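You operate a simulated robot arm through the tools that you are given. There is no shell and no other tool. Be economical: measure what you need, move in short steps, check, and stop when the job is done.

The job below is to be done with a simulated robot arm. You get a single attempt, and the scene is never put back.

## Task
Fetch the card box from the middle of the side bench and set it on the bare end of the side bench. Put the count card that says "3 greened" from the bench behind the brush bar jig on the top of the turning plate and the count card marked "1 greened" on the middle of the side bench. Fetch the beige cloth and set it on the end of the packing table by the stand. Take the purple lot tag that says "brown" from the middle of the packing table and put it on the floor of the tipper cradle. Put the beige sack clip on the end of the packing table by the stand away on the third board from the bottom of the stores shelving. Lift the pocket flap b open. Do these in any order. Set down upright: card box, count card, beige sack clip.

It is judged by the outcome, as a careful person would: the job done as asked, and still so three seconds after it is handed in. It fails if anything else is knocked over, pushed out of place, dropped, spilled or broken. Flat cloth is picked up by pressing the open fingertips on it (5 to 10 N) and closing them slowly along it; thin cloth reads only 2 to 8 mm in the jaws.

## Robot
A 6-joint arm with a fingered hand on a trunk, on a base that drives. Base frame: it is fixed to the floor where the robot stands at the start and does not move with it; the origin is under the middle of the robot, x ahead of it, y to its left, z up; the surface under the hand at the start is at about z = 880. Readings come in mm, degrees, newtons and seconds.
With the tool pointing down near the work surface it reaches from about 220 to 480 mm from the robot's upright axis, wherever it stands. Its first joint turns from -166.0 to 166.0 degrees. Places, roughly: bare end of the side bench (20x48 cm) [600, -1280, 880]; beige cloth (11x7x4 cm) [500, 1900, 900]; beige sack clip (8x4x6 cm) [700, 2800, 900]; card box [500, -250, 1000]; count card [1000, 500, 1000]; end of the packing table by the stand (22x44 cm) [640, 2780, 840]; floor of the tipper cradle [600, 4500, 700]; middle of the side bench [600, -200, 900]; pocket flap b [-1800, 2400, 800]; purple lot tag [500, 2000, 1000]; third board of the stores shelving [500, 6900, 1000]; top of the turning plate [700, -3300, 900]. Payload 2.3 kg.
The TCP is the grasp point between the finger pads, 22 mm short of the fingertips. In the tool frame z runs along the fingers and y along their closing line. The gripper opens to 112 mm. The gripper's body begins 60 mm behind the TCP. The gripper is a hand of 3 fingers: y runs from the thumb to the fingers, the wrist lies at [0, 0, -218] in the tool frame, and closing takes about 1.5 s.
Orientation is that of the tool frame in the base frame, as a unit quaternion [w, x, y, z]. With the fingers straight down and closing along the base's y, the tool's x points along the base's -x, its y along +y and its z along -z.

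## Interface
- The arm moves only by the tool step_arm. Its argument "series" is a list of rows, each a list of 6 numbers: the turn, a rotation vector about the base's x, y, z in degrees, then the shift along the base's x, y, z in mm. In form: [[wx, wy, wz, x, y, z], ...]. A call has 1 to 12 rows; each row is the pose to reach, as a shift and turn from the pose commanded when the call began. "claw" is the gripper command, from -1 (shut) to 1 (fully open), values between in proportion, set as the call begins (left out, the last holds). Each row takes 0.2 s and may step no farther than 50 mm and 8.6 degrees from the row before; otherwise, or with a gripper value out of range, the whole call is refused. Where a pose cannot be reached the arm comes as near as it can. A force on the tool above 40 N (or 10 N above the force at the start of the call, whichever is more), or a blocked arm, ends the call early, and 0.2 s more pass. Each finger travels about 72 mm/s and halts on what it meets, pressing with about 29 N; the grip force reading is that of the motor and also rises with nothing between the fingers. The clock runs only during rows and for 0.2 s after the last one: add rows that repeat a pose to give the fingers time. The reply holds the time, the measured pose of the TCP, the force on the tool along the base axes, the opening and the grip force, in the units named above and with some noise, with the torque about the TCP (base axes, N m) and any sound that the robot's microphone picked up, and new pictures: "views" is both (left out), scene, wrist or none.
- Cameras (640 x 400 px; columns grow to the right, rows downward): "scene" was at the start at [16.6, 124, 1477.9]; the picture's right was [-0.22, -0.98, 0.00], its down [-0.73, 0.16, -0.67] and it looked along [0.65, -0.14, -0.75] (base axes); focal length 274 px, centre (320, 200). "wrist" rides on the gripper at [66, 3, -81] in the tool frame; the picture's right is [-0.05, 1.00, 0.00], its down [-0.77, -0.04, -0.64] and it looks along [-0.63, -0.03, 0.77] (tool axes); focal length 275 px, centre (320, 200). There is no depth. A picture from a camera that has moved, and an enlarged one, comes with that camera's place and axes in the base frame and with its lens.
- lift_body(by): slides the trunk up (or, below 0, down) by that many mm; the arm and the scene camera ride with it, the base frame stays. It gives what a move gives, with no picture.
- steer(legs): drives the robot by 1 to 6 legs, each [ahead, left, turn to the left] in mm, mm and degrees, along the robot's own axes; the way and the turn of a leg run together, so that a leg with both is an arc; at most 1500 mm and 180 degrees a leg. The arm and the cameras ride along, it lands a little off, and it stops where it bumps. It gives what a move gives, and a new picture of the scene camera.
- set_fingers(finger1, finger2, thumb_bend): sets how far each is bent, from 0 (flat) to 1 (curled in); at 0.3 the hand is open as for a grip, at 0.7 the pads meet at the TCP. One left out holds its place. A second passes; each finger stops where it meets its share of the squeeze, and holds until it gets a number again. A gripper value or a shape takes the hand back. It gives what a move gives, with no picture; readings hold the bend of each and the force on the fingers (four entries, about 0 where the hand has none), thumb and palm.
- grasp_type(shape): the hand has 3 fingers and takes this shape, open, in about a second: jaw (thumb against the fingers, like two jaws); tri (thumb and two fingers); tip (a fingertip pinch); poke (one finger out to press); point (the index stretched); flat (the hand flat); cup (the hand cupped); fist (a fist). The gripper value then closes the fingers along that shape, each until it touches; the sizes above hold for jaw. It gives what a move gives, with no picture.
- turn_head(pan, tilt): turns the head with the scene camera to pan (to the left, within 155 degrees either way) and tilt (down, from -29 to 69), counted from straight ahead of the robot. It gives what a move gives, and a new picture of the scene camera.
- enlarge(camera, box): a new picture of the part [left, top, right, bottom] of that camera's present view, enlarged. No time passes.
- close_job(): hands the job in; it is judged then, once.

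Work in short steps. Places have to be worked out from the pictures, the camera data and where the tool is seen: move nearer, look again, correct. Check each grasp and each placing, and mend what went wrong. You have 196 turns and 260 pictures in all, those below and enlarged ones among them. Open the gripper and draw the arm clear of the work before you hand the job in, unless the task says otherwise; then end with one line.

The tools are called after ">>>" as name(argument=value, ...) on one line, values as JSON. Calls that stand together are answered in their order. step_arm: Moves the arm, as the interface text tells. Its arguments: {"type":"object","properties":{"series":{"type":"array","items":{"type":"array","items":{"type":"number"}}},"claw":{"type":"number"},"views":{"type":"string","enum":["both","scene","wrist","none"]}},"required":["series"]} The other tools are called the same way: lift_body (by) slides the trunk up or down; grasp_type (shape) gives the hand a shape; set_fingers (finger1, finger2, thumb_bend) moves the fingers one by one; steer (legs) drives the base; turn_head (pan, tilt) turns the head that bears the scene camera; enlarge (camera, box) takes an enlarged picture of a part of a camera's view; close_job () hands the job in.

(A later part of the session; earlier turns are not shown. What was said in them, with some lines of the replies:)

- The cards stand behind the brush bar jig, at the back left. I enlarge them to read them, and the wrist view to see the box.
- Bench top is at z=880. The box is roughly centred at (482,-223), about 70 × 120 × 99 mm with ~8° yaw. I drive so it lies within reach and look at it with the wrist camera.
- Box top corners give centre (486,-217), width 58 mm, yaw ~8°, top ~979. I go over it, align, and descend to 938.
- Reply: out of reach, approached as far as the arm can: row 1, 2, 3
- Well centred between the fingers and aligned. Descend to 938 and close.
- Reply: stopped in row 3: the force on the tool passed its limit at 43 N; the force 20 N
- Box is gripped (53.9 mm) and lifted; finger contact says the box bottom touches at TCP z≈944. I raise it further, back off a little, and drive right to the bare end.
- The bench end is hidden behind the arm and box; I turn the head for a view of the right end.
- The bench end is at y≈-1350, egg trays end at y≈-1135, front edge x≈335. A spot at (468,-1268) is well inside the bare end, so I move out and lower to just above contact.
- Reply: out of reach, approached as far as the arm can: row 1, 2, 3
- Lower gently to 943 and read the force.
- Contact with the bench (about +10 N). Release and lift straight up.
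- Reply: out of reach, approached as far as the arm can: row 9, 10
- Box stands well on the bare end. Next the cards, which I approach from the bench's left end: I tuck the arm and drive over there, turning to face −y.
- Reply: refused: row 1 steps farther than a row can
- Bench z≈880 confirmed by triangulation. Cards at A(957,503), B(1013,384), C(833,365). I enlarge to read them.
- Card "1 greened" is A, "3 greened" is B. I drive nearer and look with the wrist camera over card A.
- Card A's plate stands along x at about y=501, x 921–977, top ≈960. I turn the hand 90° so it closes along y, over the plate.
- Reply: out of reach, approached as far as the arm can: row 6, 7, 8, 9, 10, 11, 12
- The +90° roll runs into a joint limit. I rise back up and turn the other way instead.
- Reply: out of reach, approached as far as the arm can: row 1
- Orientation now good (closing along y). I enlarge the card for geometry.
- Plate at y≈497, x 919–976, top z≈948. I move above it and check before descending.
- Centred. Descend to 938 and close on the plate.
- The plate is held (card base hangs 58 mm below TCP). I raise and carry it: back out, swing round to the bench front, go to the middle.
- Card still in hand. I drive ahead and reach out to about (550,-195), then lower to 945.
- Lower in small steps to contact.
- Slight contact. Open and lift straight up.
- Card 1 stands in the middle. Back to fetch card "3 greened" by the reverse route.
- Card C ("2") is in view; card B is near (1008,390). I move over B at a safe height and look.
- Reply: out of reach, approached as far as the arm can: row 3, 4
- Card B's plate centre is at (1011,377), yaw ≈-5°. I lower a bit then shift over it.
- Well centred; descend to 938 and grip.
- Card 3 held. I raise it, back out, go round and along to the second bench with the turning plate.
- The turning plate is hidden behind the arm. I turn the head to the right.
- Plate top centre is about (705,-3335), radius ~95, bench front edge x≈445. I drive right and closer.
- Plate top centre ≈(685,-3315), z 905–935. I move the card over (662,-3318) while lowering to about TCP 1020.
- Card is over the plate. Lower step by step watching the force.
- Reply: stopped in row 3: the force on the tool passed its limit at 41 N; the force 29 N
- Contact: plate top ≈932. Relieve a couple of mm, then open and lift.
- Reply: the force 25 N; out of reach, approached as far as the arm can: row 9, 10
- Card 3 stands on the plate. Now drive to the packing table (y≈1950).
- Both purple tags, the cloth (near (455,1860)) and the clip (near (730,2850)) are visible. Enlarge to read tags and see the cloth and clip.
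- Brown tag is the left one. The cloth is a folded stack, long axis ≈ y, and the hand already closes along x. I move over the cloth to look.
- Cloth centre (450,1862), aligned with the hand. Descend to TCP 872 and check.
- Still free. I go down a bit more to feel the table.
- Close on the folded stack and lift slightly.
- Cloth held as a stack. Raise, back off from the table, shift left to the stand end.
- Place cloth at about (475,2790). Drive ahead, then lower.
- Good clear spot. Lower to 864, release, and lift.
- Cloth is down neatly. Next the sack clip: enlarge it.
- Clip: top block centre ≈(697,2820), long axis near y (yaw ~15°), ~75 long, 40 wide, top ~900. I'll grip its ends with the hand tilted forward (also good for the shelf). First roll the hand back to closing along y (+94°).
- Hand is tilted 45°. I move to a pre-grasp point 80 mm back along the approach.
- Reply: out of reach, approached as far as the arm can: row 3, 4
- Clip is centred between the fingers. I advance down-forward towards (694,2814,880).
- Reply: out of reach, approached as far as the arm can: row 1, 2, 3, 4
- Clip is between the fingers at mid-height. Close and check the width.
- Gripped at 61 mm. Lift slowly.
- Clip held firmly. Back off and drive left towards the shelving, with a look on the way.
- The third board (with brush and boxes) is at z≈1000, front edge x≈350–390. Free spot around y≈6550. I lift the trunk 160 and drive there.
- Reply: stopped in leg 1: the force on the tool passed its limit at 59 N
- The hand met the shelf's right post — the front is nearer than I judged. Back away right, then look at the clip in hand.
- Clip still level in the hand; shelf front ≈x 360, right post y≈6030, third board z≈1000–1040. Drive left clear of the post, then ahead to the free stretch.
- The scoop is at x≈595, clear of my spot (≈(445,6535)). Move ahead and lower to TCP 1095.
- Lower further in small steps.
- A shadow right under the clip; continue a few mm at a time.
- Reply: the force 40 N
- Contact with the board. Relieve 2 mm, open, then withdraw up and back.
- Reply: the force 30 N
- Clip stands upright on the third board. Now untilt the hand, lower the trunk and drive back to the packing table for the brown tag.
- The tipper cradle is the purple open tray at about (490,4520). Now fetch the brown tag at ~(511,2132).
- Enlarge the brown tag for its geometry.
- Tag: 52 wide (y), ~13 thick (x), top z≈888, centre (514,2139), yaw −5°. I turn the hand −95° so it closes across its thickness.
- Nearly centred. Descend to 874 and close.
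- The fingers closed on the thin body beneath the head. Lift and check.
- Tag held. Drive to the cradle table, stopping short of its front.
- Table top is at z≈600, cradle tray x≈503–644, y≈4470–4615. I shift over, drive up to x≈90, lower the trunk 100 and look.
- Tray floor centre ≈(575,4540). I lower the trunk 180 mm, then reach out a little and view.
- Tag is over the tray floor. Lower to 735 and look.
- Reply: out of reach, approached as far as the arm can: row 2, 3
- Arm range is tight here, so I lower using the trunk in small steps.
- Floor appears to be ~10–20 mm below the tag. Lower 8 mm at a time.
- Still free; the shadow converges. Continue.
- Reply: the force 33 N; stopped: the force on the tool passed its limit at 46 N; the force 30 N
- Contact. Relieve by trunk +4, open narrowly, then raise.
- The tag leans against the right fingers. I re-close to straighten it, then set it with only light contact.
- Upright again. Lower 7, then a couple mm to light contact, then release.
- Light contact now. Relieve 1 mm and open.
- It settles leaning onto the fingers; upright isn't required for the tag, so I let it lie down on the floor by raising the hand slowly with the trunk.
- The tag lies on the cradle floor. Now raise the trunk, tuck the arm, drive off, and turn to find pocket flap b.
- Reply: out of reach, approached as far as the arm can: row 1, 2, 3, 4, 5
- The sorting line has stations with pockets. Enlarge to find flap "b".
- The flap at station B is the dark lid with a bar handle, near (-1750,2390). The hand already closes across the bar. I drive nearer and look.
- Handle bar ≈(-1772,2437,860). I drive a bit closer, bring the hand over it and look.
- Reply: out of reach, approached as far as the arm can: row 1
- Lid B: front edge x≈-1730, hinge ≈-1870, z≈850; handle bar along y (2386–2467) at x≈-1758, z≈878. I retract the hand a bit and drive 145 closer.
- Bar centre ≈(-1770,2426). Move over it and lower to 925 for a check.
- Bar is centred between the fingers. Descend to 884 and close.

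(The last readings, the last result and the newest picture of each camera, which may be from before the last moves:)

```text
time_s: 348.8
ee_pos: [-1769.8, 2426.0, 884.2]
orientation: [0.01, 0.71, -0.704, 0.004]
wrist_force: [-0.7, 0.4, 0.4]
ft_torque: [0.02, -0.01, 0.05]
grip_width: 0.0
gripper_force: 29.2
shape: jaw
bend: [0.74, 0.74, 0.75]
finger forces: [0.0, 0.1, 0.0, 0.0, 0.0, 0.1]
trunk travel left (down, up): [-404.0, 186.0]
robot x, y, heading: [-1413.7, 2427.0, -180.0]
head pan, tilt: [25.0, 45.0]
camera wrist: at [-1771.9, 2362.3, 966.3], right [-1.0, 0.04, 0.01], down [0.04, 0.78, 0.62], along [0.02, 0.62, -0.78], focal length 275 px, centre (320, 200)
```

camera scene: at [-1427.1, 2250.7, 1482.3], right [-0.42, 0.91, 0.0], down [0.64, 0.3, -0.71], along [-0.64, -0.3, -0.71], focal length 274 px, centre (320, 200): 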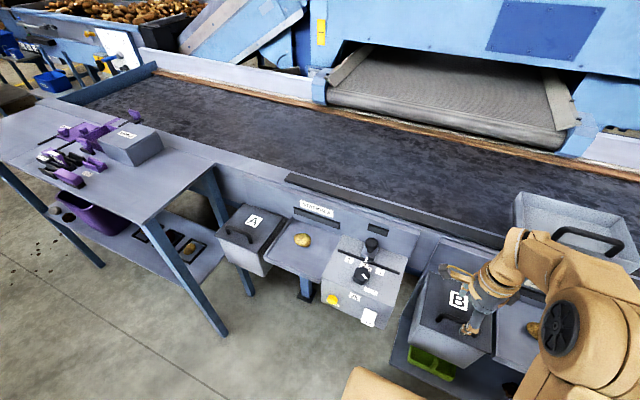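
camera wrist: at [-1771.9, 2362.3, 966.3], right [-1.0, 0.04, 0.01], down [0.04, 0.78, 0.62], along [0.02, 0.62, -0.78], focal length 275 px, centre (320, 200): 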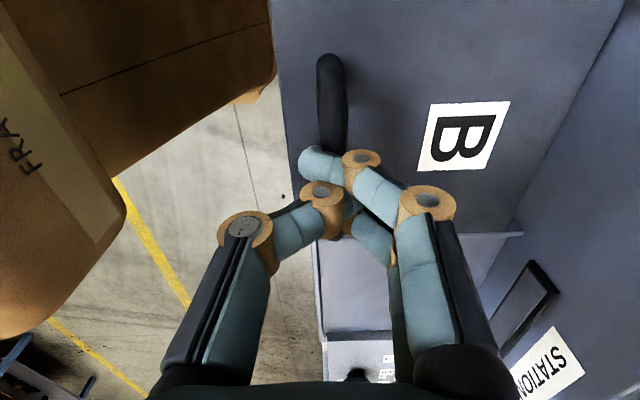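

The fingers closed just above the bar — it is lower than judged. Reopen, descend ~20 mm more with a force check.

>>> step_arm(series=[[0, 0, 0, 0, 0, 0], [0, 0, 0, 0, 0, 0], [0, 0, 0, 0, 0, 0], [0, 0, 0, 0, 0, 0], [0, 0, 0, -1, -3, -8], [0, 0, 0, -1, -3, -14], [0, 0, 0, -1, -3, -20], [0, 0, 0, -1, -3, -20]], claw=0.2, views="wrist")

```text
time_s: 350.6
ee_pos: [-1770.0, 2422.9, 864.4]
orientation: [0.01, 0.71, -0.704, 0.003]
wrist_force: [0.0, 0.3, -0.1]
ft_torque: [0.01, -0.03, -0.01]
grip_width: 66.9
gripper_force: 0.0
shape: jaw
bend: [0.71, 0.71, 0.71]
finger forces: [0.0, 0.1, 0.0, 0.0, 0.0, 0.1]
trunk travel left (down, up): [-404.0, 186.0]
robot x, y, heading: [-1412.8, 2425.9, -180.0]
head pan, tilt: [25.0, 45.0]
camera wrist: at [-1772.7, 2359.8, 946.5], right [-1.0, 0.04, 0.01], down [0.04, 0.78, 0.62], along [0.02, 0.62, -0.78], focal length 275 px, centre (320, 200)
```

wrist: 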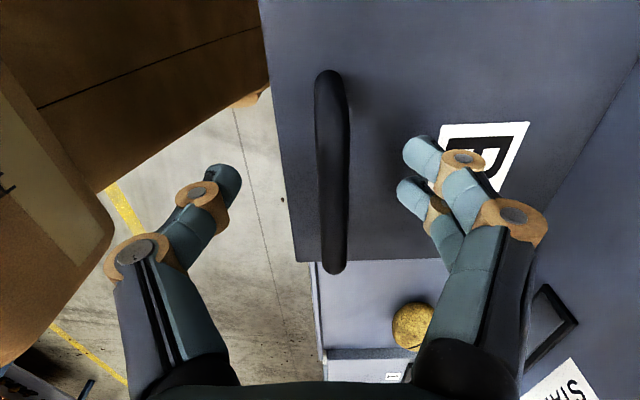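

Still no contact with the lid; close here and see.

>>> step_arm(series=[[0, 0, 0, 0, 0, 0], [0, 0, 0, 0, 0, 0], [0, 0, 0, 0, 0, 0], [0, 0, 0, 0, 0, 0], [0, 0, 0, 0, 0, 0], [0, 0, 0, 0, 0, 0]], claw=-1, views="wrist")

```text
time_s: 352.0
ee_pos: [-1770.5, 2424.3, 864.4]
orientation: [0.01, 0.709, -0.705, 0.004]
wrist_force: [-2.6, 0.8, -1.8]
ft_torque: [0.02, -0.03, 0.0]
grip_width: 0.0
gripper_force: 29.3
shape: jaw
bend: [0.72, 0.71, 0.67]
finger forces: [3.2, 3.7, 0.1, 0.0, 22.0, 0.1]
trunk travel left (down, up): [-404.0, 186.0]
robot x, y, heading: [-1411.1, 2426.2, -179.9]
head pan, tilt: [25.0, 45.0]
camera wrist: at [-1773.4, 2359.7, 946.3], right [-1.0, 0.04, 0.01], down [0.04, 0.78, 0.62], along [0.02, 0.62, -0.78], focal length 275 px, centre (320, 200)
```

wrist: 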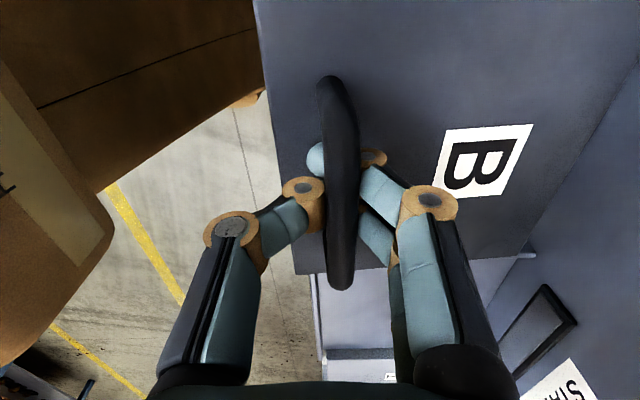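

The fingertips have hooked under the bar and engaged. Lift along the hinge arc to ~35° and look.

>>> step_arm(series=[[0, 0, 0, -2, 0, 10], [0, 0, 0, -5, 0, 20], [0, 0, 0, -10, 0, 32], [0, 0, 0, -16, 0, 44], [0, 0, 0, -25, 0, 57], [0, 0, 0, -37, 0, 71]], views="both")

```text
time_s: 353.2
ee_pos: [-1801.6, 2424.2, 913.7]
orientation: [0.007, 0.71, -0.704, 0.006]
wrist_force: [-23.8, -1.3, -30.6]
ft_torque: [0.02, -0.56, 0.0]
grip_width: 0.0
gripper_force: 28.8
shape: jaw
bend: [0.71, 0.71, 0.67]
finger forces: [18.1, 18.0, 0.0, 0.0, 20.2, 0.1]
trunk travel left (down, up): [-404.0, 186.0]
robot x, y, heading: [-1413.7, 2425.7, -179.9]
head pan, tilt: [25.0, 45.0]
stopped in row 6: the force on the tool passed its limit at 43 N (the readings are from after the stop); the commanded pose is now the measured one
camera scene: at [-1437.9, 2250.3, 1481.7], right [-0.42, 0.91, 0.0], down [0.65, 0.3, -0.7], along [-0.63, -0.3, -0.71], focal length 274 px, centre (320, 200)
camera wrist: at [-1803.5, 2359.8, 996.1], right [-1.0, 0.04, 0.0], down [0.03, 0.78, 0.62], along [0.02, 0.62, -0.78], focal length 275 px, centre (320, 200)
```

scene: 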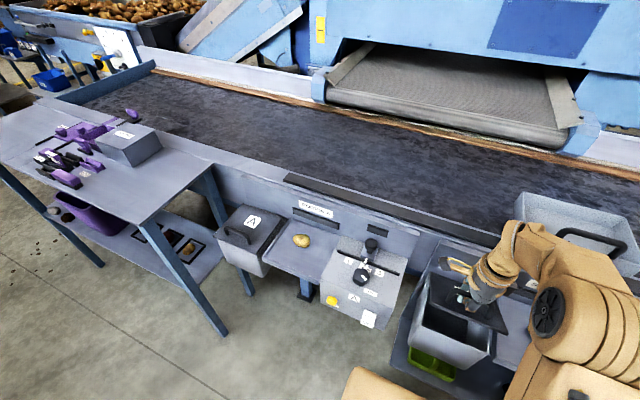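
wrist: 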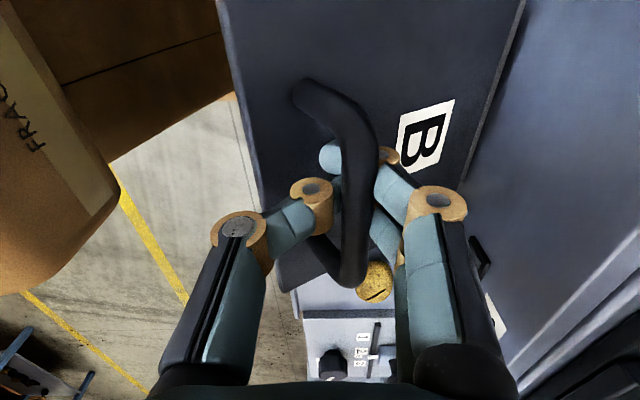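

The flap is opening; the pull direction suggests a shorter radius (~90 mm, hinge ≈(-1857,834)). Continue on the tighter arc.

>>> step_arm(series=[[0, 0, 0, -6, 0, 2], [0, 0, 0, -12, 0, 5], [0, 0, 0, -18, 0, 8], [0, 0, 0, -25, 0, 11]], views="both")

```text
time_s: 354.2
ee_pos: [-1822.5, 2423.8, 928.5]
orientation: [0.007, 0.71, -0.704, 0.005]
wrist_force: [-11.6, -1.7, -22.0]
ft_torque: [0.03, -0.46, 0.0]
grip_width: 0.0
gripper_force: 28.7
shape: jaw
bend: [0.71, 0.71, 0.67]
finger forces: [12.0, 11.9, 0.0, 0.1, 0.0, 0.0]
trunk travel left (down, up): [-404.0, 186.0]
robot x, y, heading: [-1414.8, 2424.0, -180.0]
head pan, tilt: [25.0, 45.0]
camera scene: at [-1433.0, 2250.5, 1482.1], right [-0.42, 0.91, 0.0], down [0.64, 0.3, -0.7], along [-0.64, -0.3, -0.71], focal length 274 px, centre (320, 200)
camera wrist: at [-1825.1, 2359.8, 1009.3], right [-1.0, 0.04, 0.0], down [0.03, 0.78, 0.62], along [0.02, 0.62, -0.78], focal length 275 px, centre (320, 200)
```

scene: 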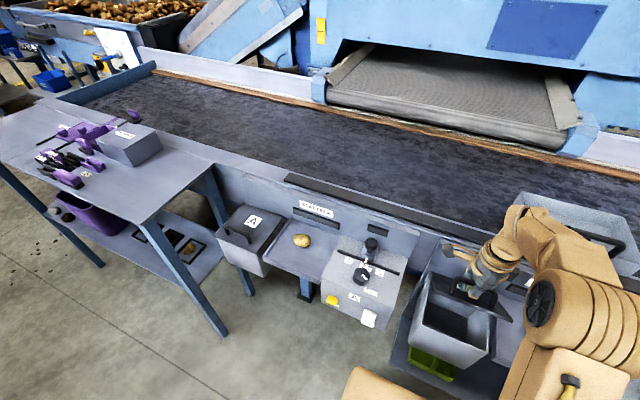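
wrist: 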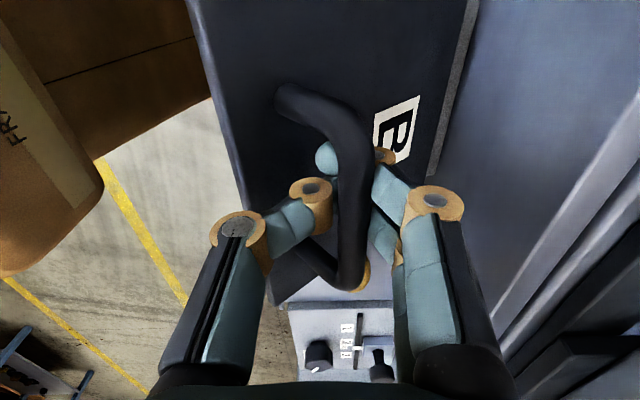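

Force lower; the flap is well up. Continue −x with little rise.

>>> step_arm(series=[[0, 0, 0, -6, 0, 0], [0, 0, 0, -12, 0, 1], [0, 0, 0, -18, 0, 2], [0, 0, 0, -25, 0, 3]], views="both")

```text
time_s: 355.2
ee_pos: [-1843.1, 2425.1, 932.2]
orientation: [0.01, 0.71, -0.705, 0.004]
wrist_force: [-0.3, -1.9, -3.3]
ft_torque: [0.01, -0.08, 0.01]
grip_width: 0.0
gripper_force: 29.3
shape: jaw
bend: [0.72, 0.72, 0.75]
finger forces: [4.6, 4.6, 0.1, 0.1, 4.0, 0.1]
trunk travel left (down, up): [-404.0, 186.0]
robot x, y, heading: [-1412.2, 2426.4, -180.1]
head pan, tilt: [25.0, 45.0]
camera scene: at [-1427.2, 2250.5, 1482.3], right [-0.42, 0.91, 0.0], down [0.64, 0.3, -0.71], along [-0.64, -0.3, -0.71], focal length 274 px, centre (320, 200)
camera wrist: at [-1846.6, 2359.9, 1014.1], right [-1.0, 0.04, 0.01], down [0.04, 0.78, 0.62], along [0.02, 0.62, -0.78], focal length 275 px, centre (320, 200)
```

scene: 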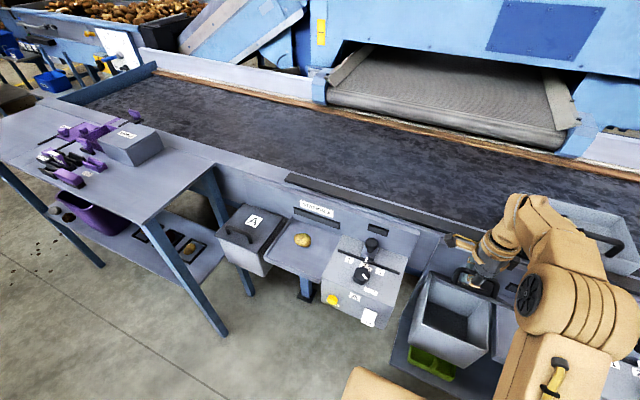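
wrist: 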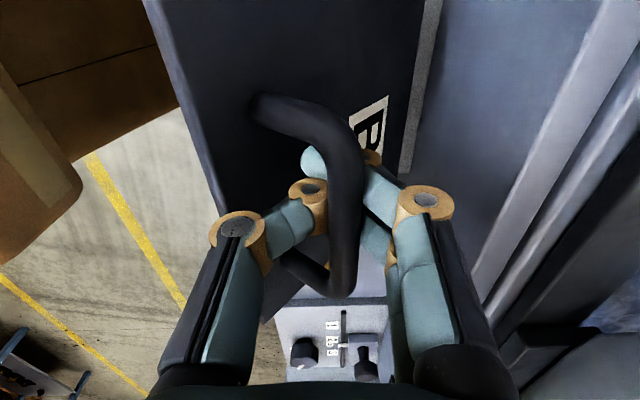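

Force nearly gone, flap ~60°+. Keep pushing −x; the thumb is in the gap and drives the bar.

>>> step_arm(series=[[0, 0, 0, -7, 0, 1], [0, 0, 0, -14, 0, 1], [0, 0, 0, -21, 0, 0], [0, 0, 0, -28, 0, -1]], views="both")

```text
time_s: 356.2
ee_pos: [-1871.5, 2423.8, 929.4]
orientation: [0.009, 0.71, -0.704, 0.003]
wrist_force: [0.5, -1.3, 0.1]
ft_torque: [0.03, 0.01, -0.03]
grip_width: 0.0
gripper_force: 28.9
shape: jaw
bend: [0.73, 0.73, 0.75]
finger forces: [0.0, 0.1, 0.0, 0.1, 0.3, 0.1]
trunk travel left (down, up): [-404.0, 186.0]
robot x, y, heading: [-1409.8, 2427.2, -179.7]
head pan, tilt: [25.0, 45.0]
camera scene: at [-1427.1, 2250.7, 1482.2], right [-0.42, 0.91, 0.0], down [0.64, 0.3, -0.71], along [-0.64, -0.3, -0.71], focal length 274 px, centre (320, 200)
camera wrist: at [-1874.4, 2360.4, 1012.0], right [-1.0, 0.04, 0.01], down [0.04, 0.78, 0.62], along [0.02, 0.62, -0.78], focal length 275 px, centre (320, 200)
```

scene: 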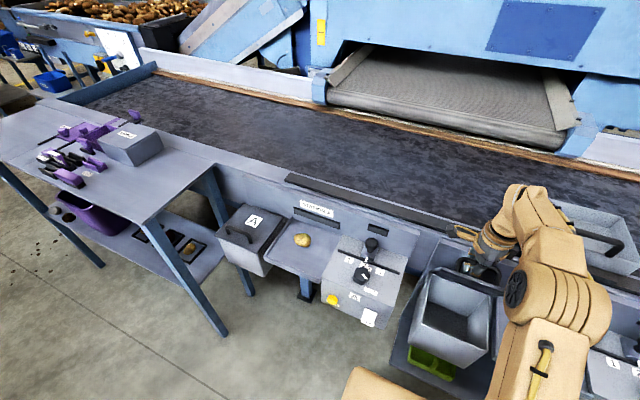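
wrist: 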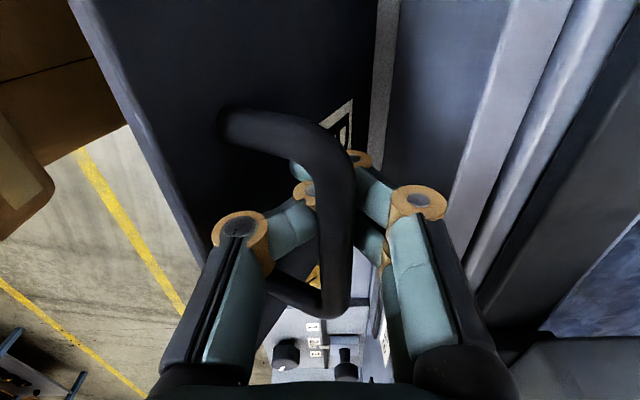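

Moving freely with almost no force, flap ~75–80°. Continue another 28 mm, slightly down, to go past vertical.

>>> step_arm(series=[[0, 0, 0, -7, 0, 1], [0, 0, 0, -14, 0, 1], [0, 0, 0, -21, 0, 1], [0, 0, 0, -28, 0, 1]], views="both")

```text
time_s: 357.2
ee_pos: [-1898.9, 2424.8, 930.8]
orientation: [0.01, 0.71, -0.705, 0.004]
wrist_force: [-0.5, 0.4, -0.5]
ft_torque: [-0.02, 0.0, 0.02]
grip_width: 0.0
gripper_force: 29.5
shape: jaw
bend: [0.73, 0.73, 0.75]
finger forces: [0.1, 0.0, 0.0, 0.0, 0.3, 0.1]
trunk travel left (down, up): [-404.0, 186.0]
robot x, y, heading: [-1416.2, 2424.3, -180.0]
head pan, tilt: [25.0, 45.0]
camera scene: at [-1427.1, 2250.7, 1482.2], right [-0.42, 0.91, 0.0], down [0.64, 0.3, -0.71], along [-0.64, -0.3, -0.71], focal length 274 px, centre (320, 200)
camera wrist: at [-1902.2, 2360.2, 1013.8], right [-1.0, 0.04, 0.01], down [0.04, 0.78, 0.62], along [0.02, 0.62, -0.78], focal length 275 px, centre (320, 200)
```

scene: 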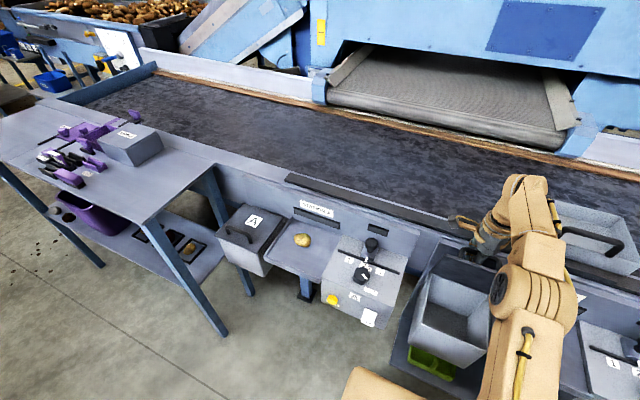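
wrist: 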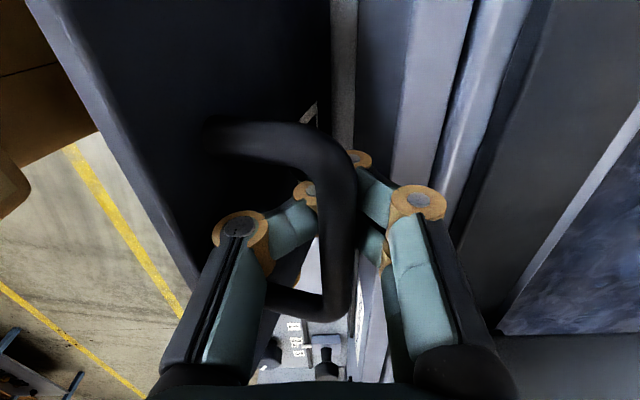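

Flap is at ~80° and hardly any load. I raise the hand a little (to clear the panel edge) and push the bar further back past vertical.

>>> step_arm(series=[[0, 0, 0, 0, 0, 8], [0, 0, 0, 0, 0, 16], [0, 0, 0, -8, 0, 18], [0, 0, 0, -16, 0, 18], [0, 0, 0, -24, 0, 18]], views="both")

```text
time_s: 357.8
ee_pos: [-1900.9, 2423.6, 938.5]
orientation: [0.004, 0.71, -0.704, 0.009]
wrist_force: [1.3, 0.1, -33.6]
ft_torque: [-0.03, -0.14, 0.0]
grip_width: 0.2
gripper_force: 29.0
shape: jaw
bend: [0.73, 0.72, 0.78]
finger forces: [8.4, 8.1, 0.0, 0.0, 20.1, 0.0]
out of reach, approached as far as the arm can: row 3
trunk travel left (down, up): [-404.0, 186.0]
robot x, y, heading: [-1413.0, 2423.0, -179.7]
head pan, tilt: [25.0, 45.0]
stopped in row 3: the force on the tool passed its limit at 45 N (the readings are from after the stop); the commanded pose is now the measured one
camera scene: at [-1430.5, 2250.6, 1481.7], right [-0.42, 0.91, 0.0], down [0.64, 0.3, -0.71], along [-0.64, -0.3, -0.71], focal length 274 px, centre (320, 200)
camera wrist: at [-1903.9, 2360.5, 1022.5], right [-1.0, 0.04, -0.01], down [0.03, 0.78, 0.62], along [0.03, 0.62, -0.78], focal length 275 px, centre (320, 200)
```

scene: 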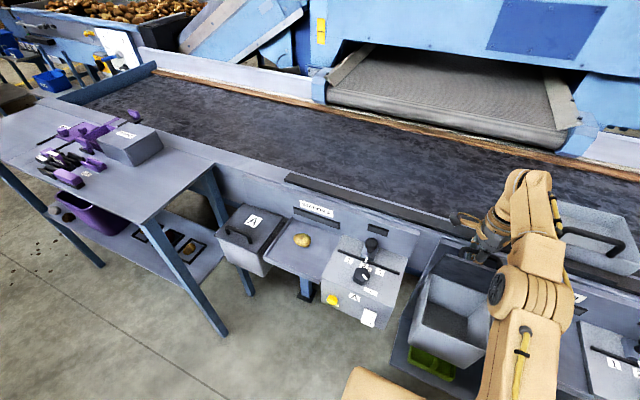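
wrist: 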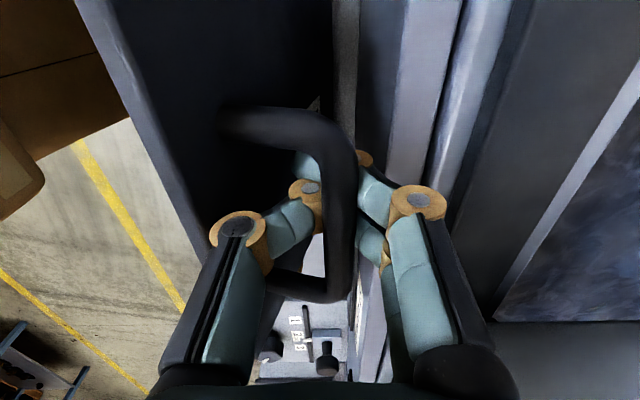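

The bar is directly above the hinge (pull is straight down, ~80° open). I relieve the pull and push further back by a small drive.

>>> step_arm(series=[[0, 0, 0, 0, 0, -8], [0, 0, 0, 0, 0, -8]], views="none")

>>> steer(legs=[[22, 0, 0]])

>>> step_arm(series=[[0, 0, 0, 0, 0, -2]], views="wrist")

```text
time_s: 358.4
ee_pos: [-1899.6, 2424.9, 935.9]
orientation: [0.008, 0.709, -0.705, 0.007]
wrist_force: [-0.5, -0.3, -0.5]
ft_torque: [-0.03, -0.05, -0.01]
grip_width: 0.0
gripper_force: 29.3
shape: jaw
bend: [0.73, 0.73, 0.76]
finger forces: [0.0, 0.1, 0.0, 0.1, 7.4, 0.0]
trunk travel left (down, up): [-404.0, 186.0]
robot x, y, heading: [-1411.6, 2425.9, -179.9]
head pan, tilt: [25.0, 45.0]
```

```text
time_s: 359.2
ee_pos: [-1922.0, 2423.8, 935.7]
orientation: [0.007, 0.709, -0.705, 0.007]
wrist_force: [3.0, -0.2, -8.6]
ft_torque: [-0.02, -0.28, 0.01]
grip_width: 0.0
gripper_force: 29.1
shape: jaw
bend: [0.73, 0.73, 0.77]
finger forces: [0.0, 0.1, 0.0, 0.1, 38.4, 0.0]
trunk travel left (down, up): [-404.0, 186.0]
robot x, y, heading: [-1436.7, 2423.7, -180.2]
head pan, tilt: [25.0, 45.0]
camera scene: at [-1450.1, 2250.7, 1482.2], right [-0.42, 0.91, 0.0], down [0.64, 0.3, -0.71], along [-0.64, -0.3, -0.71], focal length 274 px, centre (320, 200)
```

scene: 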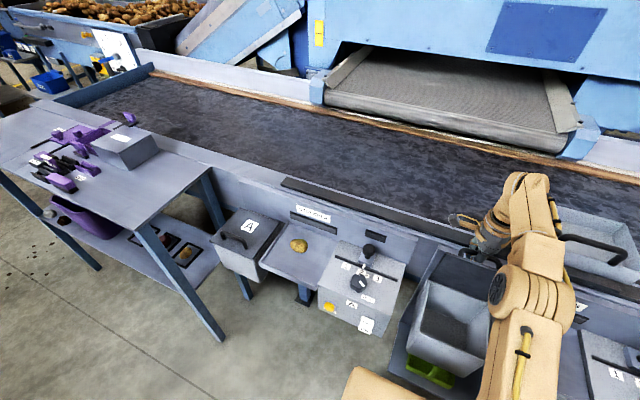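

```text
time_s: 359.6
ee_pos: [-1920.6, 2423.9, 934.5]
orientation: [0.006, 0.709, -0.705, 0.006]
wrist_force: [2.3, 0.6, 3.6]
ft_torque: [0.0, -0.43, 0.01]
grip_width: 0.0
gripper_force: 28.3
shape: jaw
bend: [0.73, 0.73, 0.77]
finger forces: [0.1, 0.1, 0.0, 0.0, 29.3, 0.0]
trunk travel left (down, up): [-404.0, 186.0]
robot x, y, heading: [-1435.9, 2423.5, -179.6]
head pan, tilt: [25.0, 45.0]
camera wrist: at [-1923.8, 2360.4, 1017.1], right [-1.0, 0.04, 0.0], down [0.03, 0.78, 0.62], along [0.02, 0.62, -0.78], focal length 275 px, centre (320, 200)
```

wrist: 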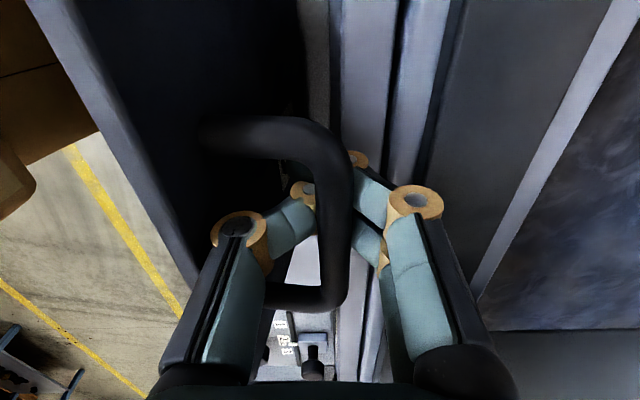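

The flap is about vertical and the thumb sits in the gap between bar and lid. I open only the fingers first, leaving the thumb.

>>> set_fingers(finger1=0.5, finger2=0.5)

>>> step_arm(series=[[0, 0, 0, 0, 0, 0]], views="both")

```text
time_s: 360.6
ee_pos: [-1920.8, 2423.8, 933.4]
orientation: [0.006, 0.709, -0.705, 0.007]
wrist_force: [15.9, 0.6, -14.6]
ft_torque: [-0.02, -0.44, 0.03]
grip_width: 0.7
gripper_force: 33.6
shape: fingers
bend: [0.71, 0.71, 0.78]
finger forces: [0.0, 13.4, 0.0, 0.0, 53.2, 0.0]
trunk travel left (down, up): [-404.0, 186.0]
robot x, y, heading: [-1438.2, 2425.3, -179.8]
head pan, tilt: [25.0, 45.0]
```

```text
time_s: 361.0
ee_pos: [-1919.7, 2423.9, 934.4]
orientation: [0.007, 0.709, -0.705, 0.007]
wrist_force: [17.8, 0.0, -18.4]
ft_torque: [0.02, -0.41, 0.04]
grip_width: 0.8
gripper_force: 33.3
shape: fingers
bend: [0.71, 0.71, 0.78]
finger forces: [0.1, 13.7, 0.0, 0.0, 53.9, 0.0]
trunk travel left (down, up): [-404.0, 186.0]
robot x, y, heading: [-1437.5, 2424.6, -179.9]
head pan, tilt: [25.0, 45.0]
camera scene: at [-1447.4, 2250.7, 1482.1], right [-0.42, 0.91, 0.0], down [0.64, 0.3, -0.71], along [-0.64, -0.3, -0.71], focal length 274 px, centre (320, 200)
camera wrist: at [-1923.1, 2360.4, 1016.4], right [-1.0, 0.04, 0.0], down [0.03, 0.78, 0.62], along [0.03, 0.62, -0.78], focal length 275 px, centre (320, 200)
```

scene: 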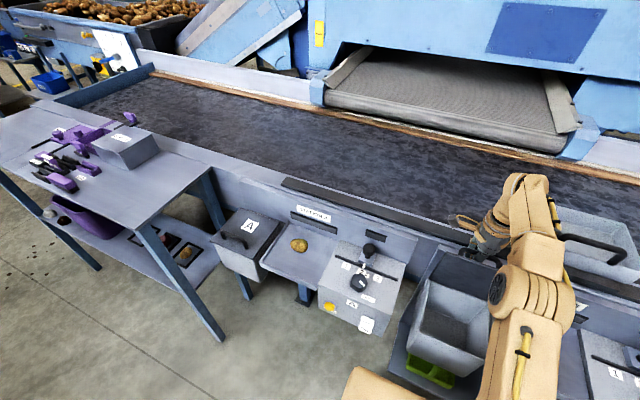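
wrist: 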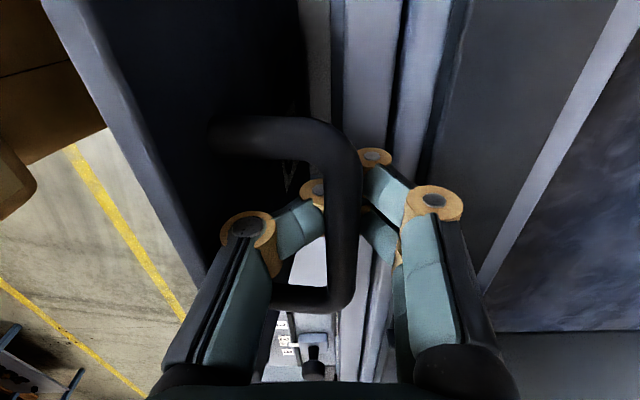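

The fingers are stopped by the panel behind. I shift the hand back +x by 12 mm so they can open.

>>> step_arm(series=[[0, 0, 0, 4, 0, -1], [0, 0, 0, 8, 0, -2], [0, 0, 0, 12, 0, -2], [0, 0, 0, 12, 0, -2], [0, 0, 0, 12, 0, -2]], views="wrist")

```text
time_s: 362.2
ee_pos: [-1906.2, 2424.8, 933.5]
orientation: [0.009, 0.709, -0.705, 0.006]
wrist_force: [13.7, -1.4, 6.7]
ft_torque: [0.01, 0.01, 0.0]
grip_width: 1.9
gripper_force: 32.9
shape: fingers
bend: [0.64, 0.65, 0.79]
finger forces: [13.7, 13.9, 0.0, 0.0, 37.7, 0.1]
trunk travel left (down, up): [-404.0, 186.0]
robot x, y, heading: [-1436.1, 2427.6, -179.9]
head pan, tilt: [25.0, 45.0]
camera wrist: at [-1909.5, 2360.4, 1016.1], right [-1.0, 0.04, 0.0], down [0.03, 0.78, 0.62], along [0.02, 0.62, -0.78], focal length 275 px, centre (320, 200)
```

wrist: 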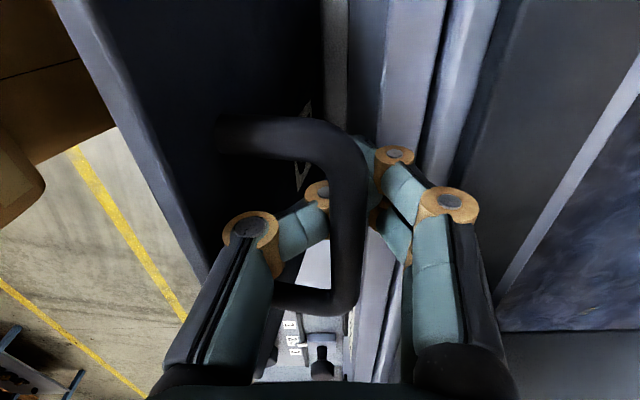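

Fingers have parted somewhat. Now uncurl the thumb a bit to free the bar.

>>> set_fingers(finger1=0.64, finger2=0.64, thumb_bend=0.66)

>>> step_arm(series=[[0, 0, 0, 0, 0, 0]], views="both")

```text
time_s: 363.2
ee_pos: [-1909.1, 2424.7, 931.8]
orientation: [0.008, 0.709, -0.705, 0.005]
wrist_force: [1.6, -1.0, 4.0]
ft_torque: [0.05, 0.05, 0.01]
grip_width: 11.0
gripper_force: 2.5
shape: fingers
bend: [0.66, 0.66, 0.66]
finger forces: [2.2, 2.6, 0.1, 0.0, 0.3, 0.1]
trunk travel left (down, up): [-404.0, 186.0]
robot x, y, heading: [-1437.7, 2424.2, -179.6]
head pan, tilt: [25.0, 45.0]
```

```text
time_s: 363.6
ee_pos: [-1910.1, 2424.8, 933.7]
orientation: [0.006, 0.71, -0.705, 0.006]
wrist_force: [3.1, -0.2, 4.8]
ft_torque: [0.01, 0.05, -0.02]
grip_width: 11.0
gripper_force: 2.1
shape: fingers
bend: [0.66, 0.66, 0.66]
finger forces: [2.1, 2.5, 0.0, 0.0, 0.3, 0.0]
trunk travel left (down, up): [-404.0, 186.0]
robot x, y, heading: [-1437.4, 2425.0, -180.0]
head pan, tilt: [25.0, 45.0]
camera scene: at [-1447.9, 2250.6, 1482.3], right [-0.42, 0.91, 0.0], down [0.64, 0.3, -0.71], along [-0.64, -0.3, -0.71], focal length 274 px, centre (320, 200)
camera wrist: at [-1911.7, 2360.7, 1014.6], right [-1.0, 0.04, 0.0], down [0.03, 0.78, 0.62], along [0.02, 0.62, -0.78], focal length 275 px, centre (320, 200)
```

scene: 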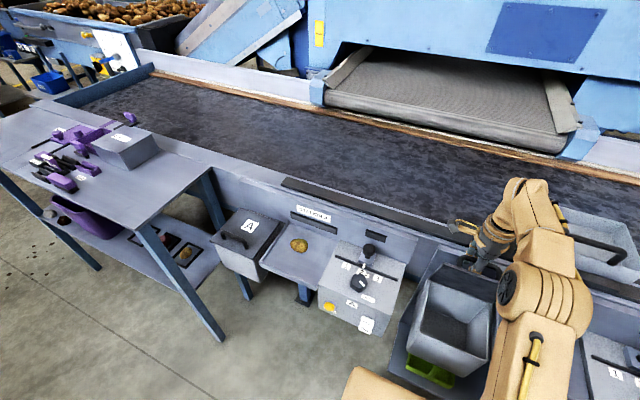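
wrist: 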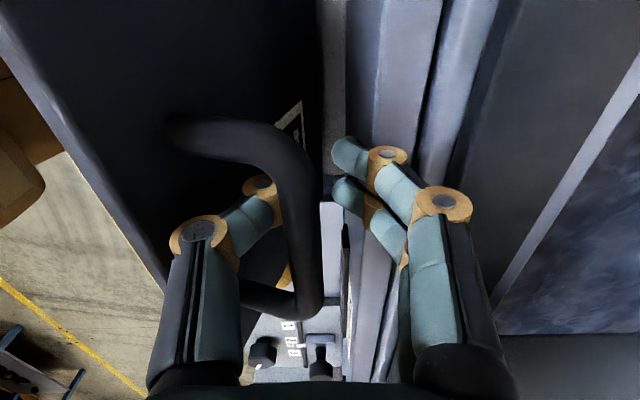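

The bar is free of the grip. Raise the hand slowly and see whether the flap holds.

>>> step_arm(series=[[0, 0, 0, -2, 0, 8], [0, 0, 0, -3, 0, 16], [0, 0, 0, -3, 0, 26], [0, 0, 0, -3, 0, 36]], views="both")

```text
time_s: 364.6
ee_pos: [-1911.8, 2424.0, 968.6]
orientation: [0.007, 0.709, -0.705, 0.007]
wrist_force: [-0.4, 0.3, -0.9]
ft_torque: [-0.02, 0.02, -0.01]
grip_width: 14.4
gripper_force: 0.3
shape: fingers
bend: [0.64, 0.64, 0.66]
finger forces: [0.3, 0.2, 0.0, 0.1, 0.0, 0.0]
trunk travel left (down, up): [-404.0, 186.0]
robot x, y, heading: [-1433.3, 2424.1, -180.0]
head pan, tilt: [25.0, 45.0]
camera scene: at [-1449.3, 2250.6, 1482.2], right [-0.42, 0.91, 0.0], down [0.64, 0.3, -0.71], along [-0.64, -0.3, -0.71], focal length 274 px, centre (320, 200)
camera wrist: at [-1915.5, 2360.1, 1049.8], right [-1.0, 0.04, 0.0], down [0.03, 0.78, 0.62], along [0.03, 0.62, -0.78], focal length 275 px, centre (320, 200)
```

scene: 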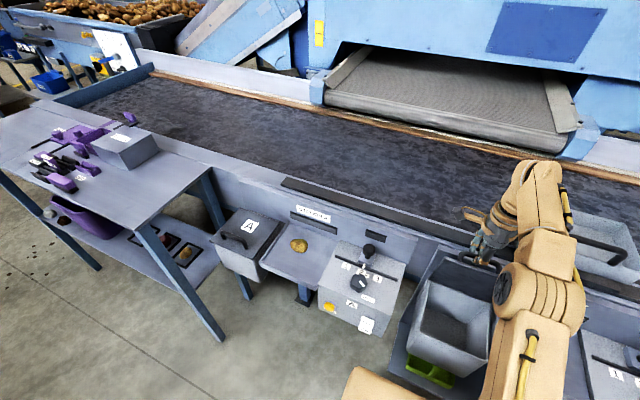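
wrist: 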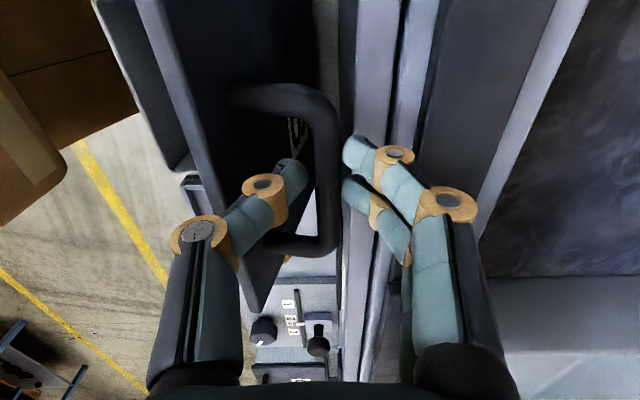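

The flap holds on its own. Raise the hand fully out.

>>> step_arm(series=[[0, 0, 0, 0, 0, 20], [0, 0, 0, 0, 0, 40], [0, 0, 0, 0, 0, 65], [0, 0, 0, 0, 0, 90]], views="both")

```text
time_s: 365.6
ee_pos: [-1897.4, 2416.4, 1021.9]
orientation: [0.007, 0.709, -0.705, 0.007]
wrist_force: [-0.1, 0.0, 1.0]
ft_torque: [-0.03, -0.02, 0.0]
grip_width: 14.3
gripper_force: 0.0
shape: fingers
bend: [0.64, 0.64, 0.66]
finger forces: [0.0, 0.1, 0.0, 0.0, 0.0, 0.1]
out of reach, approached as far as the arm can: row 2, 3, 4
trunk travel left (down, up): [-404.0, 186.0]
robot x, y, heading: [-1437.2, 2425.8, -180.1]
head pan, tilt: [25.0, 45.0]
camera scene: at [-1449.8, 2250.5, 1482.2], right [-0.42, 0.91, 0.0], down [0.64, 0.3, -0.71], along [-0.64, -0.3, -0.71], focal length 274 px, centre (320, 200)
camera wrist: at [-1899.9, 2352.5, 1103.9], right [-1.0, 0.04, 0.0], down [0.03, 0.78, 0.62], along [0.03, 0.62, -0.78], focal length 275 px, centre (320, 200)
```

scene: 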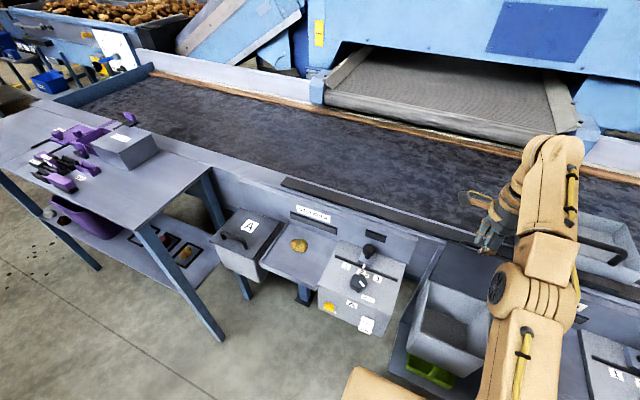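
wrist: 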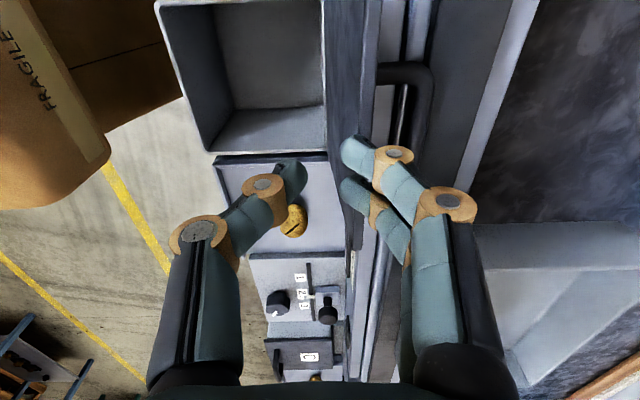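

The flap now stands past vertical, leaning on the rail with the pocket open. Raise the hand clear by the trunk, then back away and look.

>>> lift_body(by=110)

>>> steer(legs=[[-350, 0, 0]])

>>> turn_head(pan=10, tilt=45)

```text
time_s: 367.0
ee_pos: [-1898.3, 2416.0, 1132.3]
orientation: [0.007, 0.709, -0.705, 0.007]
wrist_force: [-0.4, 0.8, 0.2]
ft_torque: [0.01, -0.02, 0.02]
grip_width: 14.5
gripper_force: 0.0
shape: fingers
bend: [0.64, 0.64, 0.66]
finger forces: [0.0, 0.0, 0.0, 0.0, 0.0, 0.0]
trunk travel left (down, up): [-514.0, 76.0]
robot x, y, heading: [-1436.8, 2426.2, -179.8]
head pan, tilt: [25.0, 45.0]
```

```text
time_s: 369.3
ee_pos: [-1548.3, 2417.5, 1132.2]
orientation: [0.007, 0.71, -0.705, 0.006]
wrist_force: [0.3, 0.6, 0.4]
ft_torque: [-0.02, -0.02, 0.02]
grip_width: 14.0
gripper_force: 0.1
shape: fingers
bend: [0.64, 0.64, 0.66]
finger forces: [0.0, 0.1, 0.0, 0.0, 0.0, 0.1]
trunk travel left (down, up): [-514.0, 76.0]
robot x, y, heading: [-1090.5, 2425.0, -179.7]
head pan, tilt: [25.0, 45.0]
camera scene: at [-1101.3, 2251.2, 1592.2], right [-0.42, 0.91, 0.0], down [0.64, 0.3, -0.71], along [-0.64, -0.3, -0.71], focal length 274 px, centre (320, 200)
```

scene: 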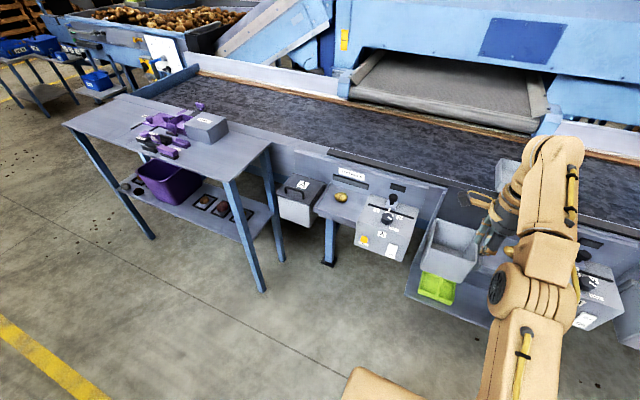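

```text
time_s: 370.1
ee_pos: [-1551.1, 2416.1, 1131.9]
orientation: [0.006, 0.71, -0.704, 0.006]
wrist_force: [1.2, -0.5, 1.0]
ft_torque: [-0.01, 0.03, -0.03]
grip_width: 14.4
gripper_force: 0.0
shape: fingers
bend: [0.64, 0.64, 0.66]
finger forces: [0.1, 0.0, 0.1, 0.1, 0.0, 0.0]
trunk travel left (down, up): [-514.0, 76.0]
robot x, y, heading: [-1090.3, 2425.3, -179.7]
head pan, tilt: [10.0, 45.0]
camera scene: at [-1108.5, 2271.4, 1592.2], right [-0.18, 0.98, 0.0], down [0.7, 0.12, -0.71], along [-0.7, -0.12, -0.71], focal length 274 px, centre (320, 200)
```

scene: 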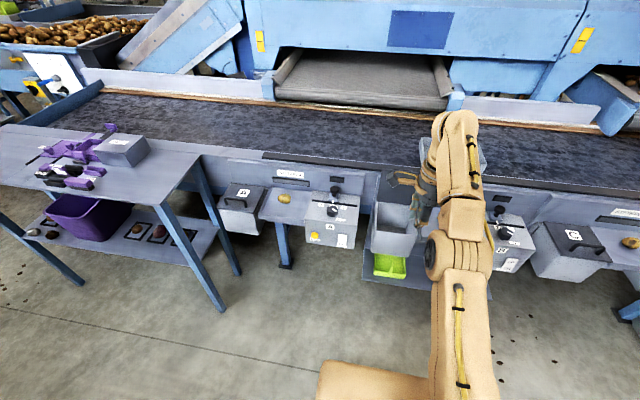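

Open the gripper and verify the flap with an enlarged view.

>>> step_arm(series=[[0, 0, 0, 30, 0, 0], [0, 0, 0, 60, 0, 0], [0, 0, 0, 90, 0, 0], [0, 0, 0, 90, 0, 0], [0, 0, 0, 90, 0, 0], [0, 0, 0, 90, 0, 0]], claw=1, views="none")

>>> enlarge(camera="scene", box=[340, 140, 480, 300])

```text
time_s: 371.4
ee_pos: [-1459.9, 2416.6, 1132.3]
orientation: [0.007, 0.709, -0.705, 0.007]
wrist_force: [-0.6, 0.5, 0.5]
ft_torque: [-0.01, 0.01, 0.02]
grip_width: 111.6
gripper_force: 0.1
shape: jaw
bend: [0.3, 0.3, 0.3]
finger forces: [0.0, 0.0, 0.1, 0.0, 0.1, 0.1]
trunk travel left (down, up): [-514.0, 76.0]
robot x, y, heading: [-1087.9, 2427.2, -179.7]
head pan, tilt: [10.0, 45.0]
```

```text
2.50 times, centred on (410, 220) of scene
camera zoom: at [-1108.6, 2271.5, 1592.2], right [-0.17, 0.98, 0.0], down [0.7, 0.12, -0.71], along [-0.7, -0.12, -0.71], focal length 684 px, centre (95, 150)
```

zoom: 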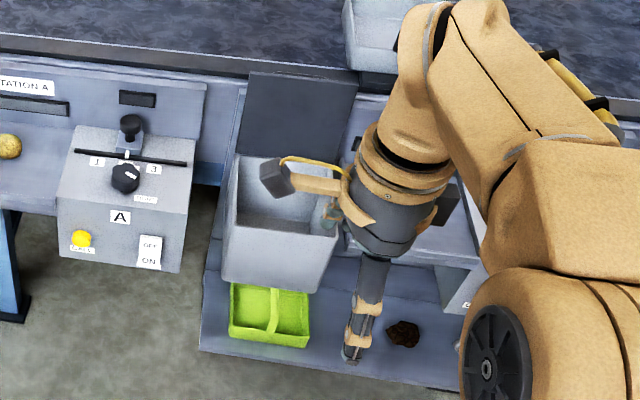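

Flap b stands open on its own and every other item was checked after it was set down. Hand is open and clear; handing in.

>>> close_job()

```text
The job is handed in.
```

All seven parts of the job are done and handed in. The brown lot tag would not stay standing, so it lies flat on the cradle floor. While carrying the clip, the hand bumped a shelf post at about 59 N; the shelf items looked undisturbed afterwards.
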